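You operate a simulated robot arm through the tools that you are given. There is no shell and no other tool. Be economical: measure what you need, move in short steps, check, and stop when the job is done.

You are at the controls of a simulated two-armed robot. One attempt, no reset.

TASK
Carry the wide frame to the cork mat and glue a gold block on each dotted corner.
Fine: the green-banded block by the white dot, the blue-banded one by the black. Brush glue over each corner first, from the grey pot with the purple-banded brush, and put the brush back. Pot, wax tin, sanding block and pad stay put. Set down upright: silver brush with purple band.

The check looks at the end state, three seconds after you hand in, the way a careful person would. Anything else that was tipped, shoved, dropped, spilled or broken makes it a failure.

THE ROBOT
Two 7-joint arms with two-finger parallel grippers on one trunk, on a base that drives. Base frame: it is fixed to the floor where the robot stands at the start and does not move with it; the origin is under the middle of the robot, x ahead of it, y to its left, z up. Readings come in mm, degrees, newtons and seconds.
The left shoulder is at the start at [70, 134, 1201], the right one opposite. With the tool pointing down near the work surface each hand reaches from about 100 to 640 mm from the robot's upright axis, wherever it stands, measured 20 degrees to its own side. Places, roughly: black rubber sanding block (7x5x4 cm) [900, 500, 800]; frame corner beside the black dot [400, -200, 800]; frame corner beside the white dot [400, 200, 800]; middle of the cork mat [500, 600, 800]. Payload 1.57 kg a hand.
Tool frame (each hand has its own): the origin (TCP) lies between the finger pads and is the grasp point; the fingertips stand 30 mm ahead of it; z points along the fingers, y is the line along which they close. The gripper opens to 80 mm. The fingers are 17 mm wide and 12 mm thick; the gripper's body (40 by 82 mm) begins 80 mm behind the TCP.
Orientation is told as [roll, pitch, yaw] about the base's x, y, z axes, in that order, counted from this pose: with the fingers straight down and closing along the base's y, the tool's x points along the base's -x, its y along +y and its z along -z.

THE INTERFACE
- The arms move only by the tool jog_arm. It takes "left_moves", "right_moves" or both (then of equal length, played together; a hand with none holds still); each is a list of rows, each an object of numbers (a shift or turn left out is 0, a gripper value left out holds the last): "wx", "wy", "wz": the turn, a rotation vector about the base's x, y, z in rad; "tx", "ty", "tz": the shift along the base's x, y, z in m; "fingers": the finger opening in m, from 0 to 0.08. In form: [{"wx": .., "wy": .., "wz": .., "tx": .., "ty": .., "tz": .., "fingers": ..}, ...]. A call has 1 to 20 rows; each row shifts and turns the commanded pose from where the row before left it. A row lasts 0.2 s, in which the tool goes at most 50 mm and 8.6 degrees; a call with a longer step from one row to the next is refused whole, and so is a gripper value outside its range. Where a pose cannot be reached the arm comes as near as it can. A force on the tool above 40 N (or 10 N above the force at the start of the call, whichever is more), or a blocked arm, ends the call early, and 0.2 s more pass. Each finger travels about 153 mm/s and halts on what it meets, pressing with about 25 N; the grip force reading is that of the motor and also rises with nothing between the fingers. The clock runs only during rows and for 0.2 s after the last one: add rows that do not move to give the fingers time. It gives the time, the measured TCP pose, the force on the tool (base axes), the opening and the grip force at its end, in the units of the frame above (readings bear some noise), with the torque about the TCP (base axes, N m) and any sound that the robot's microphone picked up.
- Cameras (640 x 400 px; columns grow to the right, rows downward): "scene" is now at [127.7, 23.9, 1414]; the picture's right is [0.30, -0.95, 0.00], its down [-0.68, -0.21, -0.70] and it looks along [0.67, 0.21, -0.71] (base axes); focal length 221 px, centre (320, 200). "left" rides on the left gripper at [72, 7, -122] in its tool frame; the picture's right is [-0.09, 1.00, 0.00], its down [-0.84, -0.08, -0.54] and it looks along [-0.54, -0.05, 0.84] (tool axes); focal length 238 px, centre (320, 200). "right" rides on the right gripper at [72, -7, -122] in its tool frame; the picture's right is [0.09, 1.00, 0.00], its down [-0.84, 0.08, -0.54] and it looks along [-0.54, 0.05, 0.84] (tool axes); focal length 238 px, centre (320, 200). There is no depth. A picture from a camera that has moved, and an enlarged one, comes with that camera's place and axes in the base frame and with its lens.
- snapshot(camera): a new picture of that camera. It takes no simulated time.
- slide_trunk(by): slides the trunk up (or, below 0, down) by that many mm; the arms and the scene camera ride with it, the base frame stays. It gives what a move gives, with no picture.
- base_move(legs): drives the robot by 1 to 6 legs, each [ahead, left, turn to the left] in mm, mm and degrees, along the robot's own axes; the way and the turn of a leg run together, so that a leg with both is an arc; at most 1500 mm and 180 degrees a leg. The arms and the cameras ride along, it lands a little off, and it stops where it bumps. It gives what a move gives.
- turn_head(pan, tilt): turns the head with the scene camera to pan (to the left, within 86 degrees either way) and tilt (down, from -29 to 69), counted from straight ahead of the robot. It gives what a move gives.
- close_up(camera, box): a new picture of the part [left, top, right, bottom] of that camera's present view, enlarged. It takes no simulated time.
- close_job(): hands the job in; it is judged then, once.

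Work in short steps. Places have to be worked out from the pictures, the camera data and where the tool is seen: move nearer, look again, correct. Check each grasp and each placing, and mend what went wrong. You have 120 turns and 108 pictures in all, those below and enlarged ones among them. Open the grippers and draw the arms clear of the work before you hand the job in, unless the task says otherwise; then end with one line.

The tools are called after "Emit:" as name(argument=value, ...) on one line, values as JSON. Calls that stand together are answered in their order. jog_arm: Moves the arms, as the interface text tells. Its arguments: {"type":"object","properties":{"left_moves":{"type":"array"},"right_moves":{"type":"array"}},"required":[]} The other tools are called the same way: slide_trunk (by) slides the trunk up or down; base_move (legs) drives the base; turn_head (pan, tilt) turns the head that bears the scene camera; snapshot (camera) takes a picture; close_up (camera, box) takes an enlarged picture of a part of a camera's view; close_job () hands the job in.

At the start:

```text
t: 0.0
left_ee_pos: [356.2, 297.8, 1227.4]
left_ee_rot: [0.1, 0.0, -0.1]
left_wrist_force: [-0.2, 0.5, 0.1]
left_moment: [0.0, 0.0, 0.01]
left_width: 79.9
left_grip_force: 0.1
right_ee_pos: [389.6, 10.3, 1196.7]
right_ee_rot: [0.0, -0.1, 0.0]
right_wrist_force: [-1.1, 0.4, 0.3]
right_moment: [0.03, -0.01, 0.0]
right_width: 80.1
right_grip_force: 0.0
trunk travel left (down, up): [-775.0, 165.0]
robot x, y, heading: [1.9, -0.8, 0.0]
head pan, tilt: [17.4, 45.4]
```

scene: 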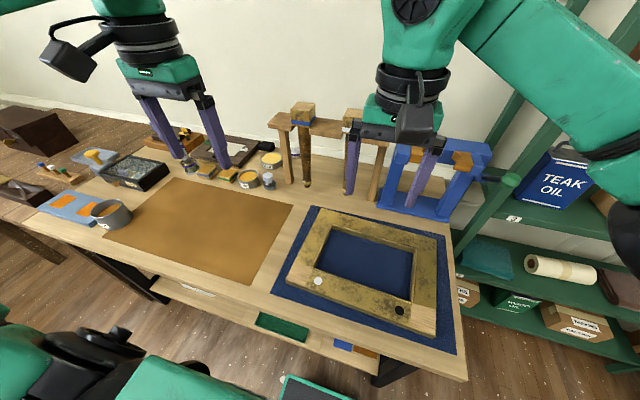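
right: 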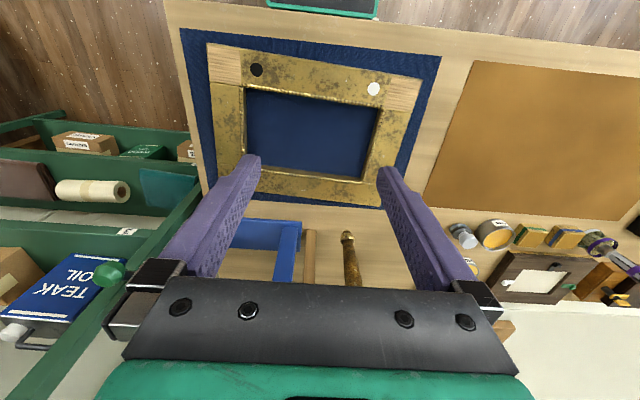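
left: 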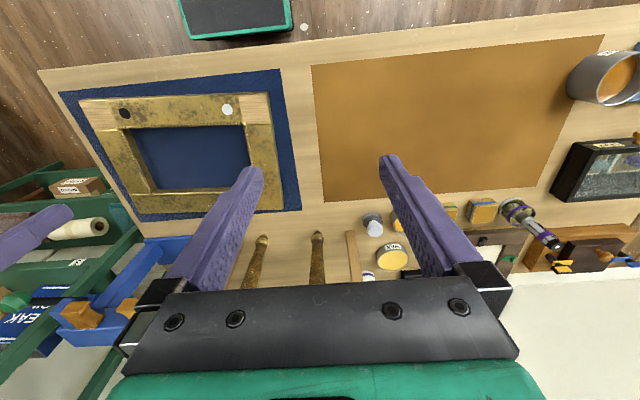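

The overview shows the frame on a blue pad, the cork mat, and small items at the back edge. I'll enlarge areas to identify the blocks, the pot and the brushes.

Emit:
close_up(camera="scene", box=[20, 100, 300, 275])

Emit:
close_up(camera="scene", box=[250, 80, 530, 255])

Emit:
close_up(camera="left", box=[320, 130, 640, 330])

```text
2.29 times, centred on (160, 188) of scene
camera zoom: at [127.7, 23.9, 1414.0], right [0.3, -0.95, 0.0], down [-0.68, -0.21, -0.7], along [0.67, 0.21, -0.71], focal length 506 px, centre (686, 229)
```

zoom: 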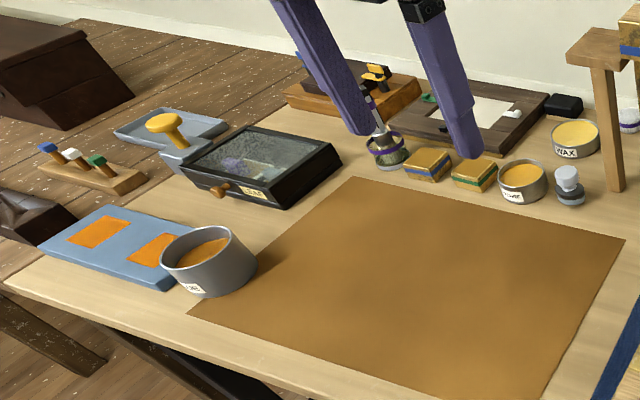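

```text
2.29 times, centred on (390, 168) of scene
camera zoom: at [127.7, 23.9, 1414.0], right [0.3, -0.95, 0.0], down [-0.68, -0.21, -0.7], along [0.67, 0.21, -0.71], focal length 506 px, centre (160, 274)
```

zoom: 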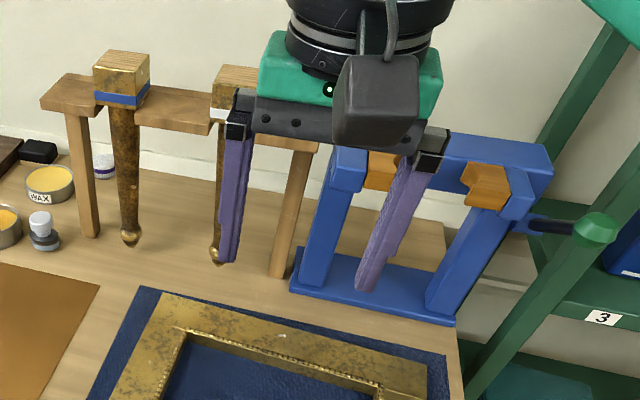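

```text
2.00 times, centred on (480, 230) of left
camera zoom: at [282.6, 304.2, 1349.7], right [0.09, 1.0, 0.0], down [0.84, -0.08, 0.54], along [0.54, -0.05, -0.84], focal length 477 px, centre (0, 140)
```

zoom: 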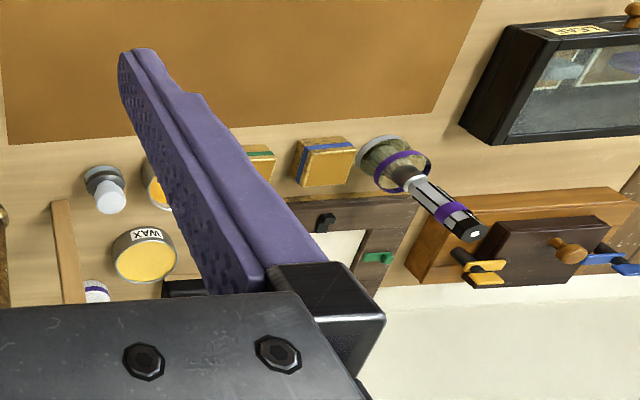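

Gold blocks (blue and green band) sit behind the mat, and the brush stands in a purple-banded jar. Two grey pots are possible, so I'll look left at the floor and the pots before I drive.

Emit:
turn_head(pan=65, tilt=40)

Emit:
snapshot(camera="scene")

```text
t: 1.1
left_ee_pos: [356.1, 297.4, 1227.3]
left_ee_rot: [-0.1, 0.0, 0.0]
left_wrist_force: [0.3, 0.4, 0.8]
left_moment: [0.0, 0.0, 0.03]
left_width: 80.3
left_grip_force: 0.1
right_ee_pos: [389.7, 10.4, 1196.2]
right_ee_rot: [-0.1, -0.1, 0.1]
right_wrist_force: [0.2, 0.1, -0.2]
right_moment: [-0.02, 0.01, -0.02]
right_width: 80.0
right_grip_force: 0.1
trunk travel left (down, up): [-775.0, 165.0]
robot x, y, heading: [0.5, 2.2, 0.1]
head pan, tilt: [65.0, 40.0]
```

```text
101 pictures are left
camera scene: at [86.4, 76.7, 1421.8], right [0.91, -0.42, 0.0], down [-0.27, -0.58, -0.77], along [0.32, 0.69, -0.64], focal length 221 px, centre (320, 200)
```

scene: 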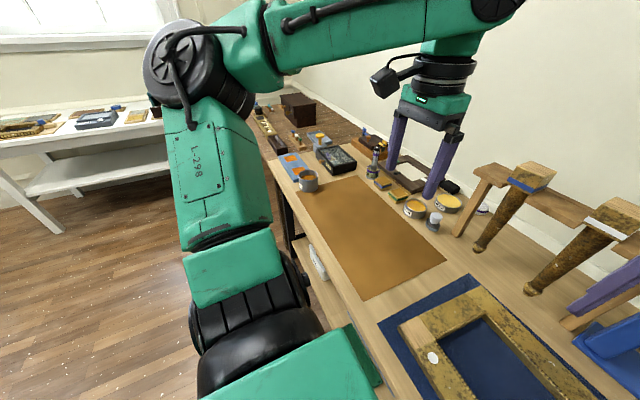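

The floor to the left is clear. I'll drive left about 500 mm so the hand cameras can inspect the items.

Emit:
base_move(legs=[[0, 500, 0]])

Emit:
turn_head(pan=5, tilt=48)

Emit:
snapshot(camera="scene")

Emit:
snapshot(camera="right")

Emit:
snapshot(camera="left")

```text
t: 4.1
left_ee_pos: [352.5, 803.0, 1227.9]
left_ee_rot: [0.1, 0.0, 0.3]
left_wrist_force: [-1.3, -0.4, -0.6]
left_moment: [0.02, 0.0, 0.02]
left_width: 80.1
left_grip_force: 0.1
right_ee_pos: [388.4, 517.1, 1196.0]
right_ee_rot: [0.1, 0.0, 0.3]
right_wrist_force: [-0.9, -0.5, 0.0]
right_moment: [-0.03, 0.04, -0.04]
right_width: 79.9
right_grip_force: 0.0
trunk travel left (down, up): [-775.0, 165.0]
robot x, y, heading: [0.3, 508.2, 0.5]
head pan, tilt: [65.0, 40.0]
```

```text
t: 5.4
left_ee_pos: [352.4, 804.8, 1227.2]
left_ee_rot: [0.1, 0.0, 0.3]
left_wrist_force: [0.8, 0.8, -0.7]
left_moment: [0.0, 0.0, -0.01]
left_width: 79.9
left_grip_force: 0.1
right_ee_pos: [387.9, 517.2, 1196.6]
right_ee_rot: [-0.2, 0.0, 0.3]
right_wrist_force: [-0.6, 0.2, -0.3]
right_moment: [0.0, -0.01, -0.02]
right_width: 80.0
right_grip_force: 0.0
trunk travel left (down, up): [-775.0, 165.0]
robot x, y, heading: [-3.3, 504.2, 0.3]
head pan, tilt: [5.0, 48.0]
```

```text
100 pictures are left
camera scene: at [127.5, 512.3, 1410.4], right [0.09, -1.0, 0.0], down [-0.74, -0.07, -0.67], along [0.67, 0.06, -0.74], focal length 221 px, centre (320, 200)
```

scene: 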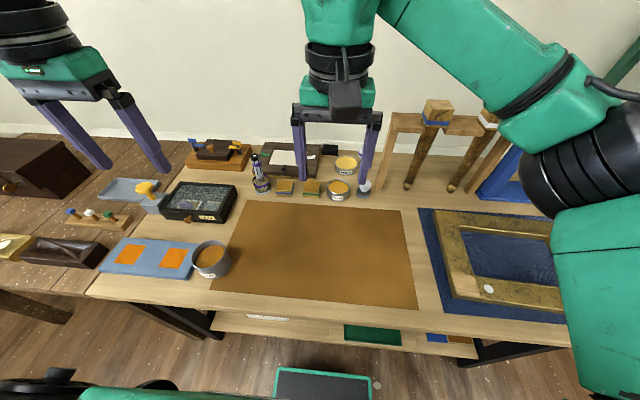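

```text
99 pictures are left
camera right: at [316.4, 509.8, 1319.0], right [-0.1, 1.0, 0.0], down [0.84, 0.08, 0.54], along [0.54, 0.05, -0.84], focal length 238 px, centre (320, 200)
```

right: 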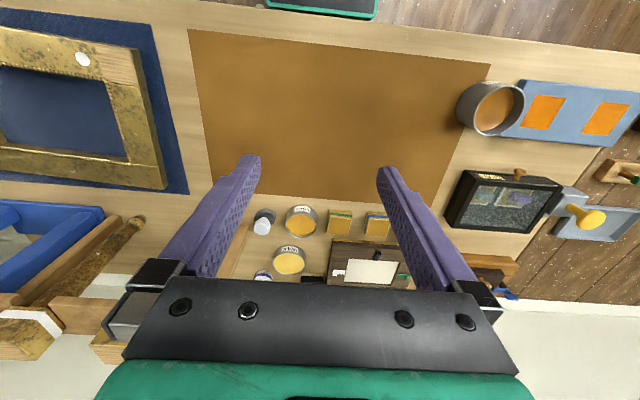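

```text
98 pictures are left
camera left: at [279.6, 810.7, 1349.7], right [0.09, 1.0, 0.0], down [0.84, -0.07, 0.54], along [0.54, -0.05, -0.84], focal length 238 px, centre (320, 200)
```

left: 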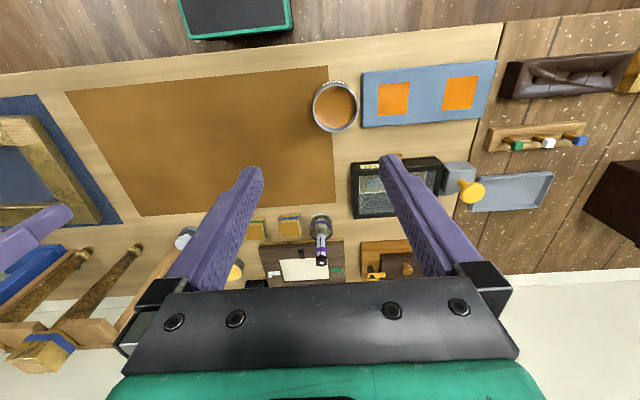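

Two grey pots and the wax tin are visible. I'll zoom in for labels and details.

Emit:
close_up(camera="scene", box=[90, 130, 410, 330])

Emit:
close_up(camera="right", box=[240, 195, 400, 295])

Emit:
close_up(camera="left", box=[230, 70, 420, 290])

```text
2.00 times, centred on (250, 230) of scene
camera zoom: at [127.5, 512.3, 1410.4], right [0.09, -1.0, 0.0], down [-0.74, -0.07, -0.67], along [0.67, 0.06, -0.74], focal length 443 px, centre (460, 140)
```

zoom: 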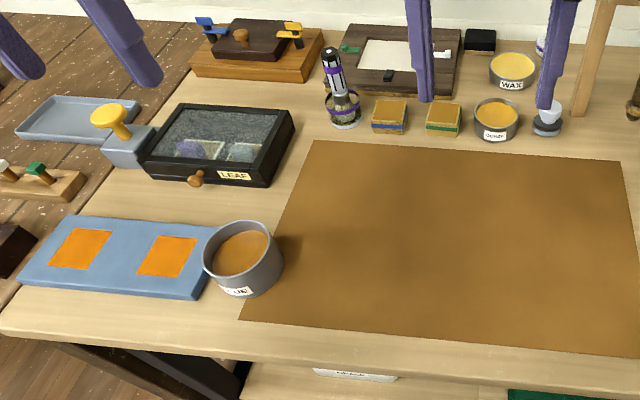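

```text
4.00 times, centred on (320, 245) of right
camera zoom: at [316.4, 509.8, 1319.0], right [-0.1, 1.0, 0.0], down [0.84, 0.08, 0.54], along [0.54, 0.05, -0.84], focal length 953 px, centre (320, 20)
```

zoom: 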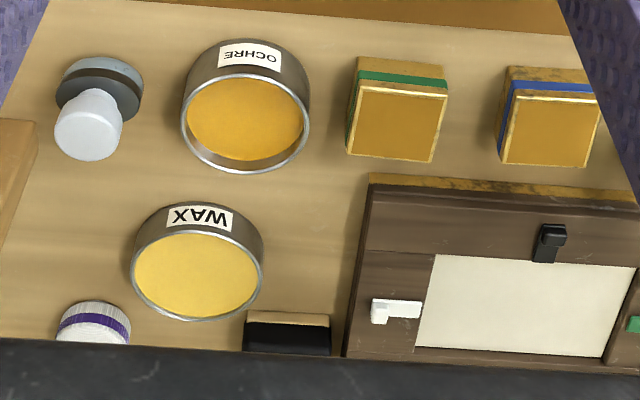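

```text
1.82 times, centred on (325, 180) of left
camera zoom: at [279.6, 810.7, 1349.7], right [0.09, 1.0, 0.0], down [0.84, -0.07, 0.54], along [0.54, -0.05, -0.84], focal length 433 px, centre (311, 236)
```

zoom: 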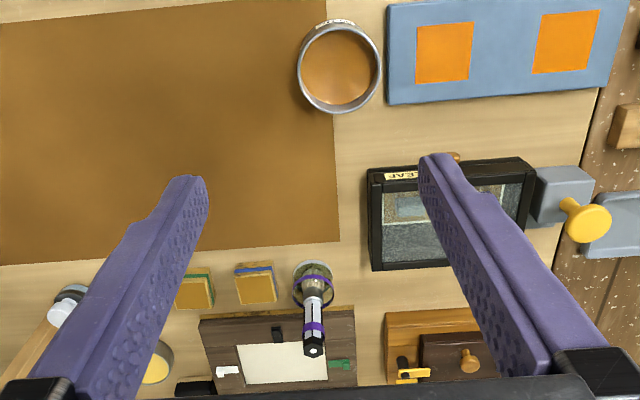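

The big pot by the mat looks like the glue; the small one is "OCHRE". I'll bring the left hand camera closer to the brush and the pot.

Emit:
jog_arm(left_moves=[{"tx": 0.03, "ty": -0.01, "tz": -0.03}, {"tx": 0.03, "ty": -0.01, "tz": -0.03}, {"tx": 0.03, "ty": -0.01, "tz": -0.03}, {"tx": 0.03, "ty": -0.01, "tz": -0.03}, {"tx": 0.03, "ty": -0.01, "tz": -0.03}, {"tx": 0.02, "ty": -0.01, "tz": -0.02}])

Emit:
snapshot(camera="left")

Emit:
close_up(camera="scene", box=[190, 230, 240, 300])

```text
t: 6.8
left_ee_pos: [521.9, 743.1, 1055.2]
left_ee_rot: [0.0, 0.0, 0.3]
left_wrist_force: [-0.2, 0.3, -0.2]
left_moment: [0.01, -0.02, 0.01]
left_width: 79.9
left_grip_force: 0.1
right_ee_pos: [389.0, 516.4, 1196.9]
right_ee_rot: [-0.1, 0.0, 0.3]
right_wrist_force: [0.5, 0.0, 0.8]
right_moment: [-0.01, 0.04, 0.0]
right_width: 79.9
right_grip_force: 0.1
trunk travel left (down, up): [-775.0, 165.0]
robot x, y, heading: [-2.3, 503.3, 0.6]
head pan, tilt: [5.0, 48.0]
```

```text
94 pictures are left
camera left: at [449.6, 749.2, 1177.8], right [0.09, 1.0, 0.0], down [0.84, -0.07, 0.54], along [0.54, -0.05, -0.84], focal length 238 px, centre (320, 200)
```

left: 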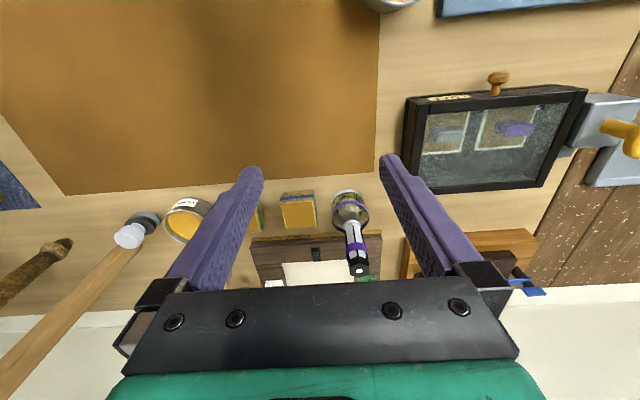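

```text
5.71 times, centred on (215, 265) of scene
camera zoom: at [128.8, 511.6, 1410.2], right [0.09, -1.0, 0.0], down [-0.74, -0.07, -0.67], along [0.67, 0.06, -0.74], focal length 1265 px, centre (920, -171)
```

zoom: 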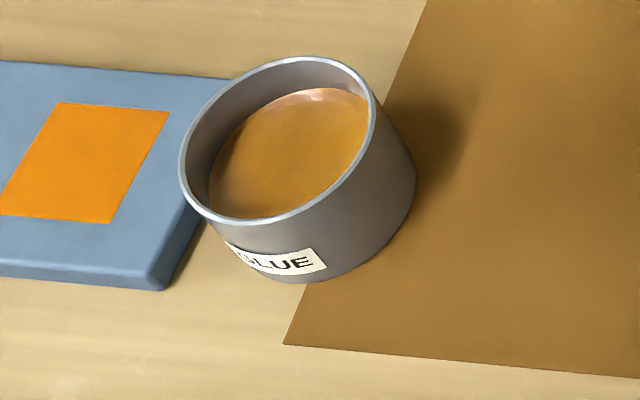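

The big pot is labelled GLUE. Now a close look at the brush and the blocks.

Emit:
close_up(camera="left", box=[240, 175, 400, 285])

Emit:
close_up(camera="scene", box=[230, 140, 390, 220])

```text
3.64 times, centred on (320, 230) of left
camera zoom: at [449.6, 749.2, 1177.8], right [0.09, 1.0, 0.0], down [0.84, -0.07, 0.54], along [0.54, -0.05, -0.84], focal length 867 px, centre (320, 91)
```

zoom: 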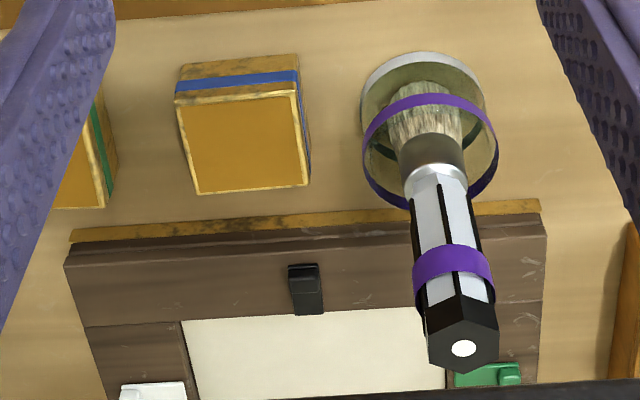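

```text
4.00 times, centred on (310, 180) of scene
camera zoom: at [128.8, 511.6, 1410.2], right [0.09, -1.0, 0.0], down [-0.74, -0.07, -0.67], along [0.67, 0.06, -0.74], focal length 886 px, centre (360, 280)
```

zoom: 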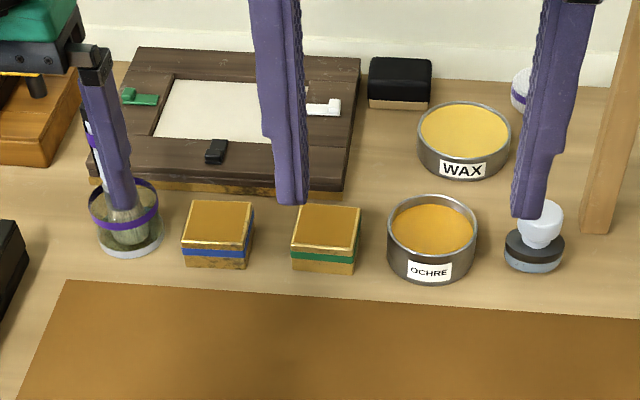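

The brush stands in a purple-rimmed glass and both blocks are clear. I'll retract the left hand and drive back to the frame, then measure it from above.

Emit:
jog_arm(left_moves=[{"tx": -0.02, "ty": -0.015, "tz": 0.03}, {"tx": -0.02, "ty": -0.015, "tz": 0.03}, {"tx": -0.01, "ty": -0.015, "tz": 0.03}, {"ty": -0.015}, {"ty": -0.015}, {"ty": -0.01}], right_moves=[{"tx": 0.015, "ty": -0.03, "tz": -0.01}, {"tx": 0.015, "ty": -0.03, "tz": -0.01}, {"tx": 0.015, "ty": -0.03, "tz": -0.01}, {"tx": 0.015, "ty": -0.03, "tz": -0.01}, {"tx": 0.015, "ty": -0.03, "tz": -0.01}, {"tx": 0.015, "ty": -0.02}])

Emit:
base_move(legs=[[0, -508, -0.6]])

Emit:
turn_head(pan=0, tilt=55)

Emit:
snapshot(camera="scene")

Emit:
snapshot(camera="right")

Emit:
snapshot(camera="left")

```text
t: 8.2
left_ee_pos: [472.8, 657.8, 1147.2]
left_ee_rot: [0.0, 0.0, 0.4]
left_wrist_force: [-0.3, 0.2, -0.4]
left_moment: [-0.01, 0.0, -0.03]
left_width: 79.9
left_grip_force: 0.0
right_ee_pos: [478.9, 346.5, 1146.5]
right_ee_rot: [0.0, 0.0, 0.3]
right_wrist_force: [0.5, -0.2, 0.0]
right_moment: [0.0, 0.04, -0.04]
right_width: 80.1
right_grip_force: 0.1
trunk travel left (down, up): [-775.0, 165.0]
robot x, y, heading: [-0.6, 503.2, 0.5]
head pan, tilt: [5.0, 48.0]
```

```text
t: 11.2
left_ee_pos: [474.4, 157.2, 1147.1]
left_ee_rot: [-0.1, 0.0, 0.1]
left_wrist_force: [0.5, 0.6, -0.6]
left_moment: [-0.07, 0.02, 0.03]
left_width: 80.2
left_grip_force: 0.1
right_ee_pos: [479.8, -154.7, 1146.9]
right_ee_rot: [0.1, 0.1, 0.0]
right_wrist_force: [-0.3, 0.4, -0.2]
right_moment: [-0.01, 0.02, 0.01]
right_width: 79.7
right_grip_force: 0.1
trunk travel left (down, up): [-775.0, 165.0]
robot x, y, heading: [-1.6, 9.0, -0.2]
head pan, tilt: [5.0, 48.0]
```

```text
t: 11.8
left_ee_pos: [474.8, 155.7, 1147.5]
left_ee_rot: [0.0, 0.1, 0.1]
left_wrist_force: [-0.4, 0.2, -0.3]
left_moment: [0.01, 0.02, 0.0]
left_width: 80.0
left_grip_force: 0.1
right_ee_pos: [480.0, -156.3, 1147.3]
right_ee_rot: [0.0, 0.0, -0.1]
right_wrist_force: [0.2, -0.2, -0.7]
right_moment: [0.01, 0.02, 0.03]
right_width: 79.9
right_grip_force: 0.0
trunk travel left (down, up): [-775.0, 165.0]
robot x, y, heading: [-0.7, 2.2, -0.0]
head pan, tilt: [0.0, 55.0]
```

```text
90 pictures are left
camera scene: at [122.8, 3.7, 1401.2], right [0.0, -1.0, 0.0], down [-0.82, 0.0, -0.57], along [0.57, 0.0, -0.82], focal length 221 px, centre (320, 200)
```

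scene: 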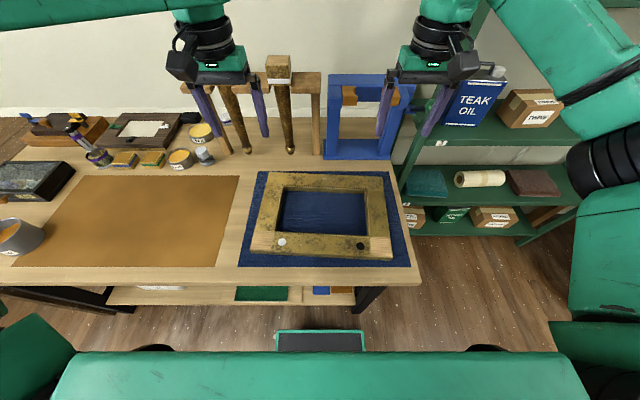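

```text
89 pictures are left
camera right: at [407.6, -162.8, 1267.9], right [-0.09, 1.0, 0.0], down [0.84, 0.08, 0.54], along [0.54, 0.05, -0.84], focal length 238 px, centre (320, 200)
```

right: 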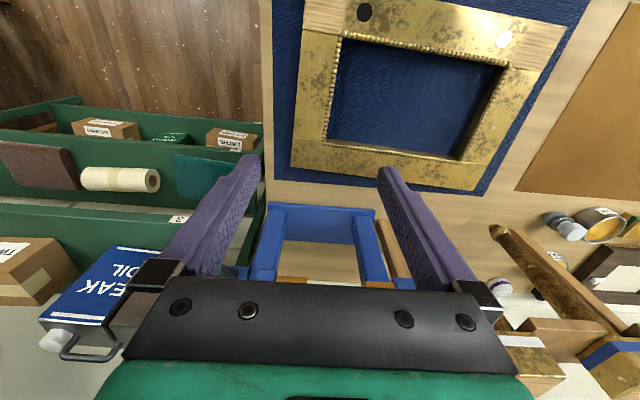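

```text
88 pictures are left
camera left: at [401.7, 162.5, 1269.4], right [0.09, 1.0, 0.0], down [0.84, -0.08, 0.54], along [0.54, -0.05, -0.84], focal length 238 px, centre (320, 200)
```

left: 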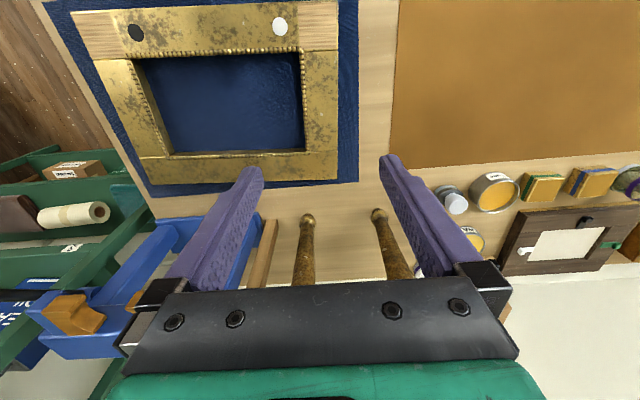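

I need precise frame geometry. I'll take close-ups from the scene camera and the left camera.

Emit:
close_up(camera="scene", box=[230, 160, 422, 280])

Emit:
close_up(camera="left", box=[40, 0, 360, 200])

```text
3.33 times, centred on (326, 220) of scene
camera zoom: at [122.8, 3.7, 1401.2], right [0.0, -1.0, 0.0], down [-0.82, 0.0, -0.57], along [0.57, 0.0, -0.82], focal length 738 px, centre (300, 133)
```

zoom: 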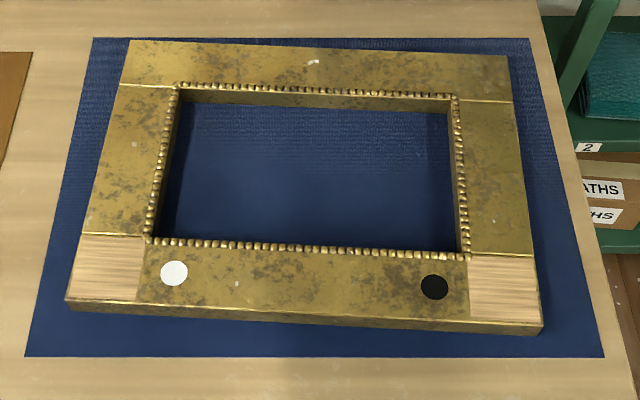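

```text
2.00 times, centred on (200, 100) of left
camera zoom: at [401.7, 162.5, 1269.4], right [0.09, 1.0, 0.0], down [0.84, -0.08, 0.54], along [0.54, -0.05, -0.84], focal length 477 px, centre (560, 400)
```

zoom: 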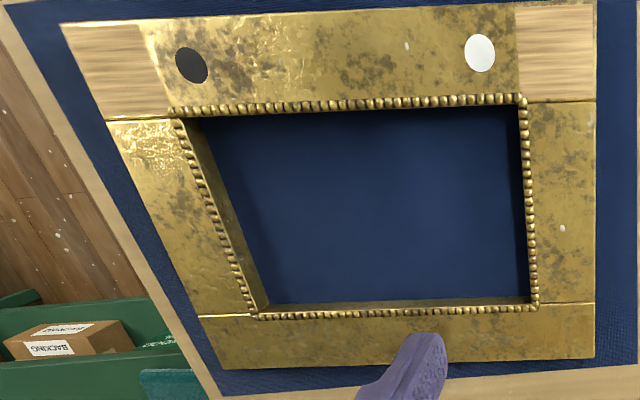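

The frame measures about 374×274 mm, centred near (475, −5), yawed about −3.2°, with side bars about 58 mm wide. I'll lower both hands above the side-bar midpoints.

Emit:
jog_arm(left_moves=[{"tx": 0.01, "ty": -0.003, "tz": -0.037, "wz": -0.056}, {"tz": -0.045}, {"tz": -0.045}, {"tz": -0.045}, {"tz": -0.045}, {}], right_moves=[{"tx": -0.0136, "ty": -0.006, "tz": -0.037, "wz": -0.056}, {"tz": -0.045}, {"tz": -0.045}, {"tz": -0.045}, {"tz": -0.045}, {}])

Emit:
snapshot(camera="right")

Emit:
snapshot(camera="left")

Emit:
close_up(camera="scene", box=[230, 140, 422, 260])

```text
t: 13.2
left_ee_pos: [484.9, 154.0, 932.3]
left_ee_rot: [0.0, -0.1, -3.1]
left_wrist_force: [1.1, 0.4, -0.2]
left_moment: [0.01, 0.0, 0.02]
left_width: 80.0
left_grip_force: 0.0
right_ee_pos: [466.3, -160.3, 927.3]
right_ee_rot: [-0.1, -0.1, -3.3]
right_wrist_force: [-0.5, 0.0, 0.2]
right_moment: [-0.04, 0.0, 0.01]
right_width: 80.1
right_grip_force: 0.1
trunk travel left (down, up): [-775.0, 165.0]
robot x, y, heading: [-1.1, 4.1, 0.3]
head pan, tilt: [0.0, 55.0]
```

```text
85 pictures are left
camera right: at [394.1, -163.5, 1048.7], right [-0.04, 1.0, 0.0], down [0.84, 0.03, 0.54], along [0.54, 0.02, -0.84], focal length 238 px, centre (320, 200)
```

right: 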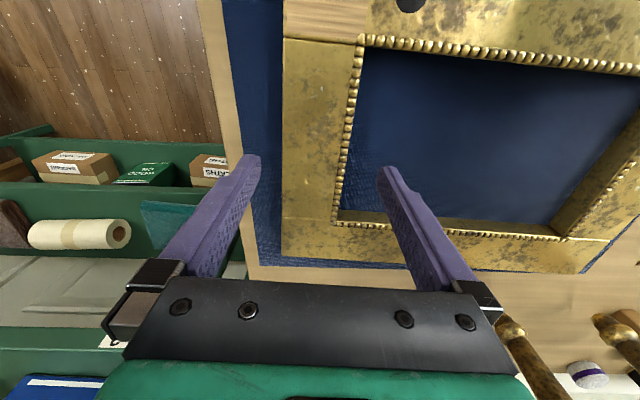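

```text
84 pictures are left
camera left: at [413.2, 164.2, 1053.6], right [0.15, 0.99, 0.0], down [0.83, -0.12, 0.54], along [0.54, -0.08, -0.84], focal length 238 px, centre (320, 200)
```

left: 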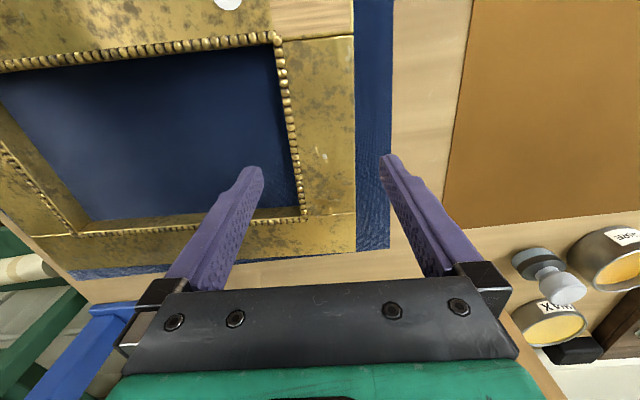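

```text
3.33 times, centred on (326, 200) of scene
camera zoom: at [121.8, 3.9, 1401.2], right [0.0, -1.0, 0.0], down [-0.82, 0.0, -0.57], along [0.57, 0.0, -0.82], focal length 738 px, centre (300, 200)
```

zoom: 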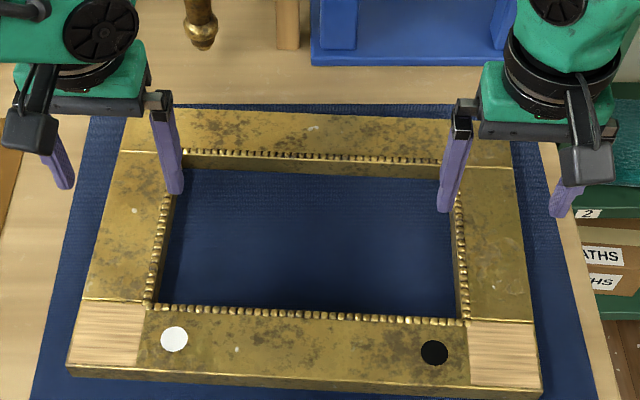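

The left hand is within 2 mm of the bar centre; the right should shift about −4 mm in y. I'll descend so the tips are just above the pad.

Emit:
jog_arm(left_moves=[{"ty": 0.002, "tz": -0.02}, {"tz": -0.02}, {"tz": -0.02}, {"tz": -0.01}, {}], right_moves=[{"ty": -0.0045, "tz": -0.02}, {"tz": -0.02}, {"tz": -0.02}, {"tz": -0.006}, {}])

Emit:
snapshot(camera="right")

Emit:
snapshot(camera="left")

Emit:
close_up(camera="scene", box=[230, 160, 422, 280])

```text
t: 14.4
left_ee_pos: [462.4, 175.0, 879.0]
left_ee_rot: [-0.1, -0.1, -3.2]
left_wrist_force: [0.3, -0.5, -1.3]
left_moment: [-0.03, 0.02, 0.01]
left_width: 79.9
left_grip_force: 0.0
left hand out of reach, approached as far as the arm can: row 1, 2, 3, 4
right_ee_pos: [466.2, -165.6, 862.8]
right_ee_rot: [-0.1, 0.0, -3.1]
right_wrist_force: [-0.2, -0.2, -0.4]
right_moment: [-0.01, -0.01, 0.03]
right_width: 80.2
right_grip_force: 0.1
trunk travel left (down, up): [-775.0, 165.0]
robot x, y, heading: [1.9, 7.2, 0.2]
head pan, tilt: [0.0, 55.0]
```

```text
82 pictures are left
camera right: at [393.5, -168.8, 983.8], right [-0.04, 1.0, 0.0], down [0.84, 0.03, 0.54], along [0.54, 0.02, -0.84], focal length 238 px, centre (320, 200)
```

right: 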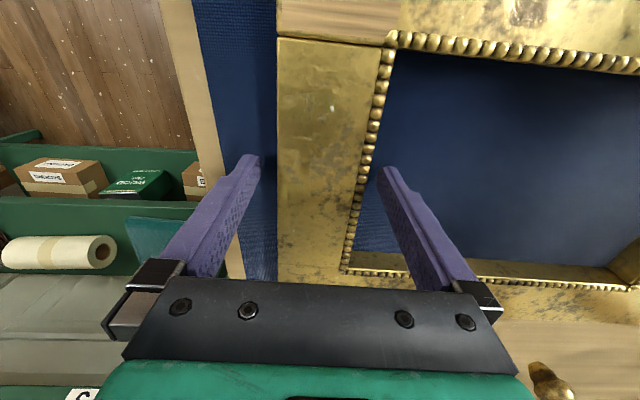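

```text
81 pictures are left
camera left: at [390.1, 185.0, 1001.5], right [0.15, 0.99, 0.0], down [0.83, -0.12, 0.54], along [0.54, -0.08, -0.84], focal length 238 px, centre (320, 200)
```

left: 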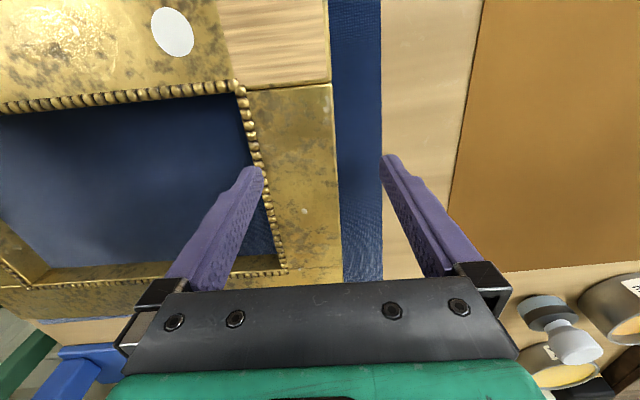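

```text
3.33 times, centred on (326, 220) of scene
camera zoom: at [122.7, 3.8, 1401.1], right [0.0, -1.0, 0.0], down [-0.82, 0.0, -0.57], along [0.57, 0.0, -0.82], focal length 738 px, centre (300, 133)
```

zoom: 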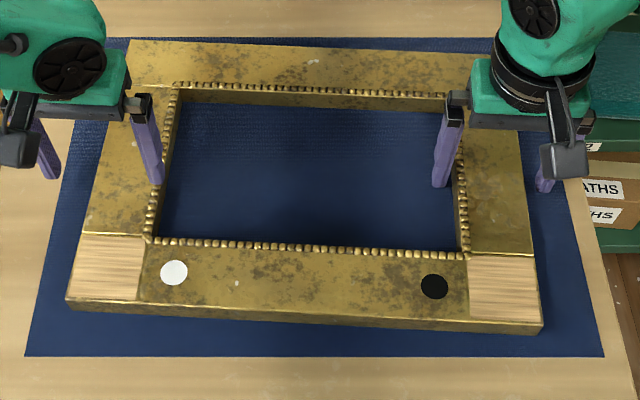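

The left arm stops short of its target, so a lower trunk should help. I'll raise both hands, then slide the trunk down.

Emit:
jog_arm(left_moves=[{"tz": 0.04}, {"tz": 0.04}, {"tz": 0.04}, {}], right_moves=[{"tz": 0.045}, {"tz": 0.045}, {"tz": 0.045}, {}])

Emit:
slide_trunk(by=-100)

```text
t: 15.4
left_ee_pos: [461.5, 172.6, 999.2]
left_ee_rot: [-0.1, 0.0, -3.1]
left_wrist_force: [0.8, 0.4, -0.6]
left_moment: [0.01, 0.01, -0.05]
left_width: 80.1
left_grip_force: 0.1
right_ee_pos: [467.1, -167.2, 997.6]
right_ee_rot: [0.0, 0.1, -3.1]
right_wrist_force: [0.2, 0.0, 0.7]
right_moment: [-0.02, -0.01, 0.01]
right_width: 80.0
right_grip_force: 0.0
trunk travel left (down, up): [-775.0, 165.0]
robot x, y, heading: [-0.0, 2.8, -0.1]
head pan, tilt: [0.0, 55.0]
```

```text
t: 16.8
left_ee_pos: [461.9, 173.2, 899.8]
left_ee_rot: [0.0, 0.1, -3.2]
left_wrist_force: [-1.2, -0.2, -0.3]
left_moment: [-0.01, -0.05, 0.02]
left_width: 80.0
left_grip_force: 0.1
right_ee_pos: [466.7, -165.7, 898.8]
right_ee_rot: [0.1, 0.1, -3.2]
right_wrist_force: [-0.6, 0.1, -0.1]
right_moment: [0.03, 0.0, 0.0]
right_width: 79.9
right_grip_force: 0.0
trunk travel left (down, up): [-675.0, 265.0]
robot x, y, heading: [2.6, 5.2, -0.2]
head pan, tilt: [0.0, 55.0]
```

Next, the left hand goes over the bar at (485, 156) and both hands descend to about z = 862.

Emit:
jog_arm(left_moves=[{"tx": 0.012, "ty": -0.008}, {"tx": 0.011, "ty": -0.009}, {"tz": -0.02}, {"tz": -0.018}, {}], right_moves=[{}, {}, {"tz": -0.02}, {"tz": -0.017}, {}])

Emit:
snapshot(camera="left")

```text
t: 18.0
left_ee_pos: [484.4, 156.4, 860.7]
left_ee_rot: [0.0, 0.0, -3.1]
left_wrist_force: [-0.1, -0.2, -0.8]
left_moment: [-0.01, 0.01, 0.0]
left_width: 80.0
left_grip_force: 0.1
right_ee_pos: [467.6, -165.4, 862.9]
right_ee_rot: [0.0, 0.0, -3.1]
right_wrist_force: [0.0, -0.1, -0.5]
right_moment: [0.0, 0.0, -0.03]
right_width: 80.1
right_grip_force: 0.0
trunk travel left (down, up): [-675.0, 265.0]
robot x, y, heading: [0.8, 3.6, 0.1]
head pan, tilt: [0.0, 55.0]
```

```text
79 pictures are left
camera left: at [411.7, 166.6, 983.7], right [0.15, 0.99, 0.0], down [0.83, -0.12, 0.54], along [0.54, -0.08, -0.84], focal length 238 px, centre (320, 200)
```

left: 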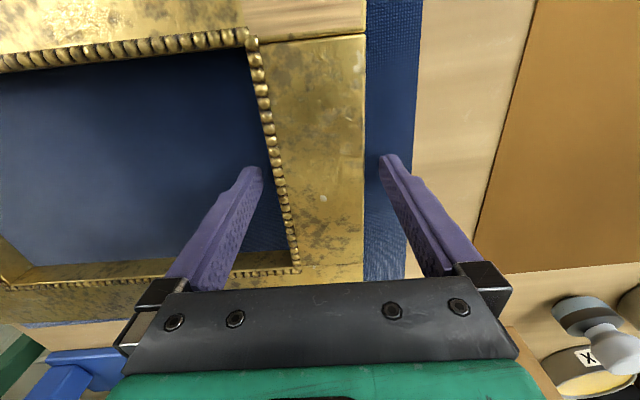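

The bar is centred between the left fingers. I'll lower 3 mm more and close both grippers gradually.

Emit:
jog_arm(left_moves=[{"tz": -0.003}, {"fingers": 0.066}, {"fingers": 0.06}, {"fingers": 0.05}, {"fingers": 0.045}, {}], right_moves=[{"tz": -0.004}, {"fingers": 0.066}, {"fingers": 0.06}, {"fingers": 0.05}, {"fingers": 0.045}, {}])

```text
t: 19.4
left_ee_pos: [484.1, 154.8, 858.6]
left_ee_rot: [-0.2, 0.1, -3.3]
left_wrist_force: [-0.8, -18.9, 0.6]
left_moment: [-0.36, 0.07, 0.01]
left_width: 59.6
left_grip_force: 25.2
right_ee_pos: [468.5, -164.5, 856.8]
right_ee_rot: [0.2, 0.0, -3.1]
right_wrist_force: [1.4, 19.2, -0.8]
right_moment: [0.09, -0.07, -0.09]
right_width: 59.7
right_grip_force: 25.2
trunk travel left (down, up): [-675.0, 265.0]
robot x, y, heading: [-2.7, 1.6, 0.0]
head pan, tilt: [0.0, 55.0]
```

Both bars are gripped (59.6 mm), but there is about 19 N of internal stretch. I'll ease the hands together slightly and then test-lift.

Emit:
jog_arm(left_moves=[{"ty": -0.001}, {"ty": -0.001}, {"tz": 0.005}, {"tz": 0.01}, {"tz": 0.015}, {}], right_moves=[{"ty": 0.001}, {"ty": 0.0005}, {"tz": 0.005}, {"tz": 0.01}, {"tz": 0.015}, {}])

Emit:
snapshot(camera="scene")

```text
t: 20.8
left_ee_pos: [487.0, 155.2, 886.5]
left_ee_rot: [0.2, 0.1, -3.0]
left_wrist_force: [0.0, -3.0, -6.2]
left_moment: [0.36, -0.24, 0.06]
left_width: 59.7
left_grip_force: 24.6
right_ee_pos: [468.9, -164.9, 886.2]
right_ee_rot: [0.0, 0.0, -3.4]
right_wrist_force: [0.3, 2.7, 1.1]
right_moment: [0.71, 0.18, 0.14]
right_width: 59.5
right_grip_force: 25.0
trunk travel left (down, up): [-675.0, 265.0]
robot x, y, heading: [-1.3, 5.6, 0.2]
head pan, tilt: [0.0, 55.0]
```

```text
78 pictures are left
camera scene: at [124.1, 3.8, 1301.0], right [0.0, -1.0, 0.0], down [-0.82, 0.0, -0.57], along [0.57, 0.0, -0.82], focal length 221 px, centre (320, 200)
```

scene: 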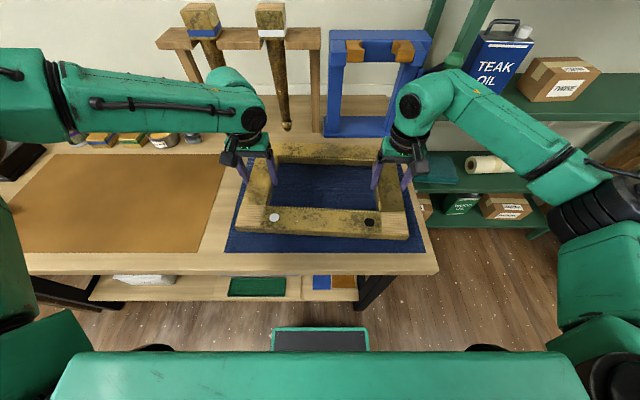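

The frame is up and light. I'll raise the trunk 100 mm for clearance, then drive left toward the mat.

Emit:
slide_trunk(by=100)

Emit:
base_move(legs=[[0, 545, 0]])

Emit:
snapshot(camera="scene")

```text
t: 22.1
left_ee_pos: [486.3, 153.9, 987.9]
left_ee_rot: [0.1, 0.1, -3.1]
left_wrist_force: [0.6, 8.1, -5.9]
left_moment: [0.48, 0.24, -0.01]
left_width: 59.9
left_grip_force: 25.6
right_ee_pos: [468.3, -165.6, 985.8]
right_ee_rot: [-0.1, -0.1, -3.4]
right_wrist_force: [0.1, -6.6, 0.4]
right_moment: [0.3, -0.3, -0.1]
right_width: 59.9
right_grip_force: 25.2
trunk travel left (down, up): [-775.0, 165.0]
robot x, y, heading: [1.2, 5.3, 0.1]
head pan, tilt: [0.0, 55.0]
```

```text
t: 25.3
left_ee_pos: [489.2, 698.7, 986.8]
left_ee_rot: [0.1, 0.1, -3.5]
left_wrist_force: [0.3, 21.0, -4.4]
left_moment: [0.44, -0.02, -0.17]
left_width: 59.7
left_grip_force: 25.4
right_ee_pos: [468.0, 377.9, 986.3]
right_ee_rot: [0.1, -0.1, -3.8]
right_wrist_force: [-0.7, -20.7, -2.4]
right_moment: [-0.19, 0.12, -0.1]
right_width: 59.8
right_grip_force: 24.9
trunk travel left (down, up): [-775.0, 165.0]
robot x, y, heading: [-0.3, 553.2, -0.4]
head pan, tilt: [0.0, 55.0]
```

```text
77 pictures are left
camera scene: at [125.4, 550.4, 1401.0], right [-0.01, -1.0, 0.0], down [-0.82, 0.01, -0.57], along [0.57, 0.0, -0.82], focal length 221 px, centre (320, 200)
```

scene: 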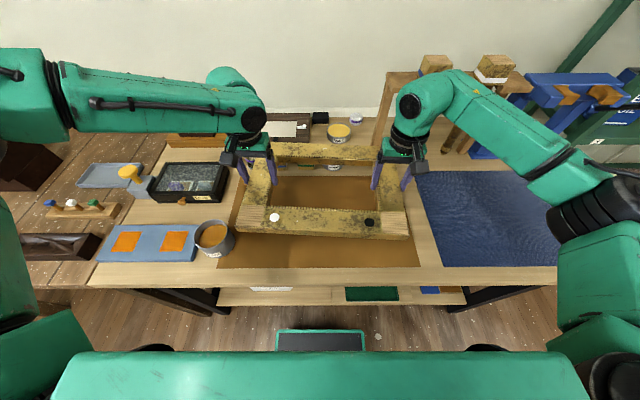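

The mat spans about x 314–629, y 283–827. I'll straighten the frame's yaw and shift it to (471, 543), then lower the trunk 100 mm.

Emit:
jog_arm(left_moves=[{"wz": 0.0158, "tx": -0.0044, "ty": 0.0015}, {"wz": 0.0158, "tx": -0.0044, "ty": 0.0015}, {"wz": 0.0158, "tx": -0.0044, "ty": 0.0015}, {"wz": 0.0158, "tx": -0.0044, "ty": 0.0015}, {}], right_moves=[{"wz": 0.0158, "tx": 0.0006, "ty": 0.0009}, {"wz": 0.0158, "tx": 0.0006, "ty": 0.0009}, {"wz": 0.0158, "tx": 0.0006, "ty": 0.0009}, {"wz": 0.0158, "tx": 0.0006, "ty": 0.0009}, {}])

Emit:
slide_trunk(by=-100)

Emit:
snapshot(camera="scene")

```text
t: 26.5
left_ee_pos: [470.5, 704.5, 987.5]
left_ee_rot: [0.1, 0.1, 0.2]
left_wrist_force: [0.4, -8.7, -3.6]
left_moment: [0.17, 0.43, 0.16]
left_width: 59.8
left_grip_force: 25.2
right_ee_pos: [471.9, 384.4, 985.7]
right_ee_rot: [0.0, 0.1, 0.1]
right_wrist_force: [0.4, 7.5, -2.6]
right_moment: [0.14, -0.42, -0.04]
right_width: 59.8
right_grip_force: 25.0
trunk travel left (down, up): [-775.0, 165.0]
robot x, y, heading: [4.2, 552.5, -0.5]
head pan, tilt: [0.0, 55.0]
```

```text
t: 27.8
left_ee_pos: [470.5, 705.6, 887.7]
left_ee_rot: [-0.1, 0.1, 0.2]
left_wrist_force: [-0.8, -15.6, -5.5]
left_moment: [-0.11, 0.11, -0.1]
left_width: 59.7
left_grip_force: 25.4
right_ee_pos: [470.1, 384.6, 887.1]
right_ee_rot: [-0.1, -0.1, 0.0]
right_wrist_force: [0.8, 14.9, -1.5]
right_moment: [0.75, -0.07, -0.08]
right_width: 59.6
right_grip_force: 24.9
trunk travel left (down, up): [-675.0, 265.0]
robot x, y, heading: [0.8, 555.8, -0.5]
head pan, tilt: [0.0, 55.0]
```

```text
76 pictures are left
camera scene: at [125.0, 551.4, 1301.1], right [-0.01, -1.0, 0.0], down [-0.82, 0.01, -0.57], along [0.57, 0.0, -0.82], focal length 221 px, centre (320, 200)
```

scene: 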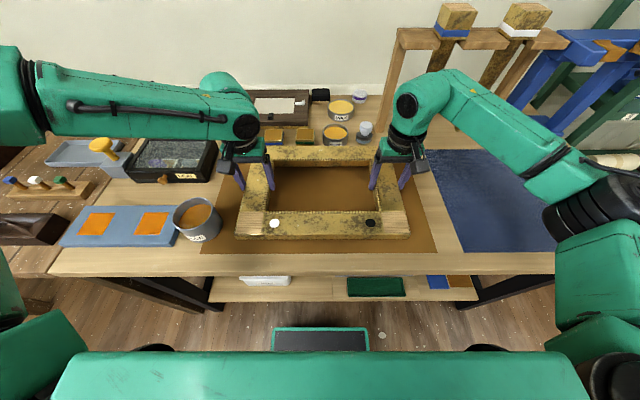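

The frame is level over the mat. I'll lower gently to the surface.

Emit:
jog_arm(left_moves=[{"tz": -0.01}, {"tz": -0.01}, {"tz": -0.005}, {"tz": -0.002}, {"tz": -0.002}, {"tz": -0.001}, {}], right_moves=[{"tz": -0.01}, {"tz": -0.01}, {"tz": -0.005}, {"tz": -0.002}, {"tz": -0.002}, {"tz": -0.001}, {}])

```text
t: 29.4
left_ee_pos: [470.2, 703.8, 858.2]
left_ee_rot: [0.0, -0.2, 0.2]
left_wrist_force: [0.5, -18.8, 6.2]
left_moment: [-0.56, 0.64, 0.07]
left_width: 59.7
left_grip_force: 24.7
right_ee_pos: [470.9, 384.4, 857.9]
right_ee_rot: [0.0, -0.2, 0.0]
right_wrist_force: [9.6, 16.7, 14.6]
right_moment: [0.57, 0.22, -0.04]
right_width: 59.8
right_grip_force: 24.6
trunk travel left (down, up): [-675.0, 265.0]
robot x, y, heading: [0.7, 552.2, -0.5]
head pan, tilt: [0.0, 55.0]
```

Contact is felt, so the frame is resting. I'll ease the stretch, open the fingers and raise both hands.

Emit:
jog_arm(left_moves=[{"ty": -0.001}, {"fingers": 0.08}, {"fingers": 0.08}, {"tz": 0.005}, {"tz": 0.03}, {"tz": 0.04}, {"tz": 0.04}, {}], right_moves=[{"ty": 0.001}, {"fingers": 0.08}, {"fingers": 0.08}, {"tz": 0.005}, {"tz": 0.03}, {"tz": 0.04}, {"tz": 0.04}, {}])

Emit:
snapshot(camera="scene")

Emit:
close_up(camera="scene", box=[190, 110, 446, 270])

```text
t: 31.2
left_ee_pos: [468.5, 704.8, 971.5]
left_ee_rot: [0.1, 0.0, 0.1]
left_wrist_force: [0.6, -0.3, 0.1]
left_moment: [0.01, 0.0, -0.02]
left_width: 80.2
left_grip_force: 0.1
right_ee_pos: [471.3, 383.4, 970.6]
right_ee_rot: [-0.1, 0.0, 0.0]
right_wrist_force: [-0.1, 0.7, 1.0]
right_moment: [0.01, -0.01, 0.02]
right_width: 80.1
right_grip_force: 0.2
trunk travel left (down, up): [-675.0, 265.0]
robot x, y, heading: [5.7, 557.9, -0.7]
head pan, tilt: [0.0, 55.0]
```

```text
75 pictures are left
camera scene: at [124.9, 551.3, 1301.0], right [-0.01, -1.0, 0.0], down [-0.82, 0.01, -0.57], along [0.57, 0.0, -0.82], focal length 221 px, centre (320, 200)
```

scene: 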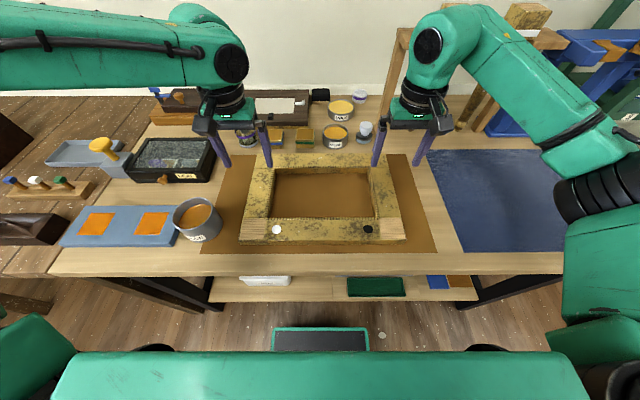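

```text
2.50 times, centred on (318, 190) of scene
camera zoom: at [124.9, 551.3, 1301.0], right [-0.01, -1.0, 0.0], down [-0.82, 0.01, -0.57], along [0.57, 0.0, -0.82], focal length 554 px, centre (325, 225)
```

zoom: 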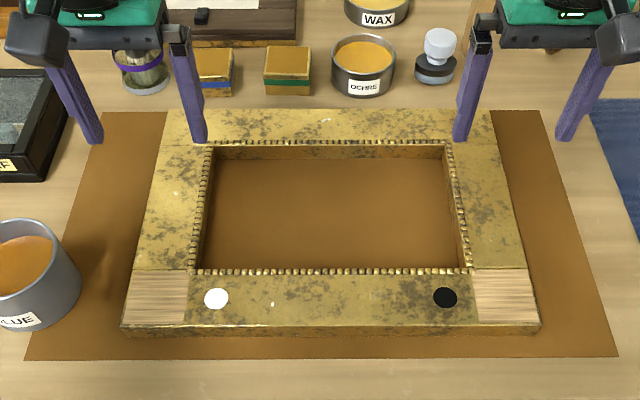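

The frame is fully on the mat: bare corners at about (363, 704) by the white dot and (363, 391) by the black. The brush is at (688, 779), handle top about z 977, so I'll drive left 45 mm and tilt the left tool 45° forward to extend its reach.

Emit:
base_move(legs=[[0, 45, 0.6]])

Emit:
jog_arm(left_moves=[{"wy": -0.131, "tz": 0.01}, {"wy": -0.131, "tz": 0.01}, {"wy": -0.131, "tz": 0.01}, {"wy": -0.131, "tx": 0.02}, {"wy": -0.131, "tx": 0.02}, {"wy": -0.131, "tx": 0.02}, {}])

Emit:
snapshot(camera="left")

Emit:
snapshot(camera="scene")

```text
t: 32.1
left_ee_pos: [466.9, 751.1, 972.1]
left_ee_rot: [0.3, -0.1, 0.7]
left_wrist_force: [-0.7, -1.0, -0.1]
left_moment: [0.04, 0.02, 0.03]
left_width: 80.1
left_grip_force: 0.1
right_ee_pos: [471.9, 430.7, 968.8]
right_ee_rot: [0.1, 0.0, 0.5]
right_wrist_force: [0.3, 0.1, 0.1]
right_moment: [0.02, 0.0, 0.03]
right_width: 79.9
right_grip_force: 0.1
trunk travel left (down, up): [-675.0, 265.0]
robot x, y, heading: [2.3, 595.6, 0.3]
head pan, tilt: [0.0, 55.0]
```

```text
t: 33.7
left_ee_pos: [526.9, 754.3, 1002.6]
left_ee_rot: [-0.7, -45.2, 1.1]
left_wrist_force: [-0.4, 0.3, 0.5]
left_moment: [0.0, -0.04, -0.01]
left_width: 79.9
left_grip_force: 0.1
right_ee_pos: [471.9, 432.9, 969.5]
right_ee_rot: [0.0, -0.1, 0.5]
right_wrist_force: [-0.7, 0.2, 0.4]
right_moment: [0.0, 0.02, -0.06]
right_width: 79.8
right_grip_force: 0.0
trunk travel left (down, up): [-675.0, 265.0]
robot x, y, heading: [2.7, 598.1, 0.2]
head pan, tilt: [0.0, 55.0]
```

```text
73 pictures are left
camera left: at [389.1, 759.4, 1036.9], right [0.06, 1.0, 0.06], down [0.21, -0.07, 0.98], along [0.98, -0.04, -0.21], focal length 238 px, centre (320, 200)
```

left: 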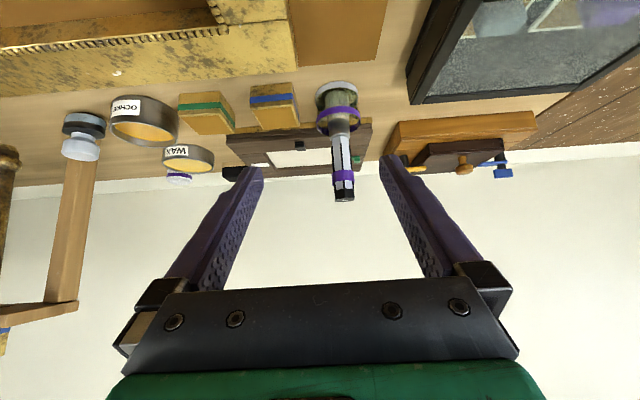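

```text
72 pictures are left
camera scene: at [124.1, 596.3, 1301.2], right [0.0, -1.0, 0.0], down [-0.82, 0.0, -0.57], along [0.57, 0.0, -0.82], focal length 221 px, centre (320, 200)
```

scene: 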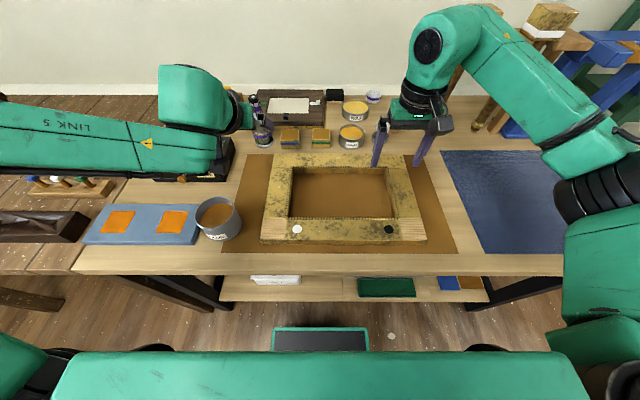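

The brush handle is confirmed at y≈779, purple band z≈946. I'll move in front of it, then re-check before straddling it.

Emit:
jog_arm(left_moves=[{"tx": 0.025, "ty": 0.008, "tz": -0.02, "fingers": 0.06}, {"tx": 0.025, "ty": 0.008, "tz": -0.02}, {"tx": 0.025, "ty": 0.008, "tz": -0.022}, {}])

Emit:
snapshot(camera="left")

```text
t: 34.7
left_ee_pos: [602.5, 778.2, 939.9]
left_ee_rot: [-0.6, -45.2, 0.9]
left_wrist_force: [-0.7, 0.0, 1.3]
left_moment: [0.0, -0.01, 0.0]
left_width: 60.1
left_grip_force: 0.1
right_ee_pos: [471.5, 431.7, 969.6]
right_ee_rot: [-0.1, -0.1, 0.5]
right_wrist_force: [-0.4, -0.2, -0.4]
right_moment: [-0.06, 0.0, 0.0]
right_width: 79.9
right_grip_force: 0.1
trunk travel left (down, up): [-675.0, 265.0]
robot x, y, heading: [1.5, 598.7, 0.2]
head pan, tilt: [0.0, 55.0]
```

```text
71 pictures are left
camera left: at [463.2, 783.3, 974.9], right [0.06, 1.0, 0.06], down [0.21, -0.07, 0.98], along [0.98, -0.04, -0.21], focal length 238 px, centre (320, 200)
```

left: 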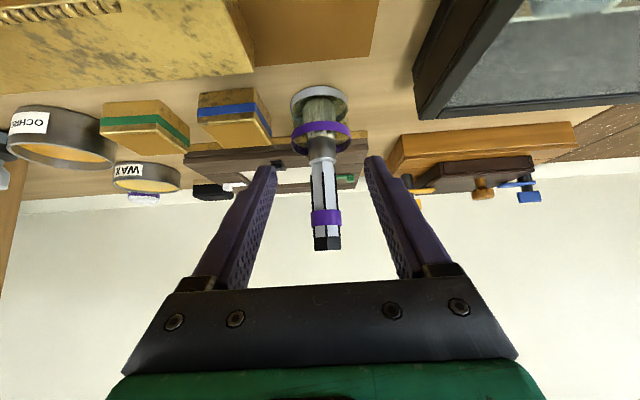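

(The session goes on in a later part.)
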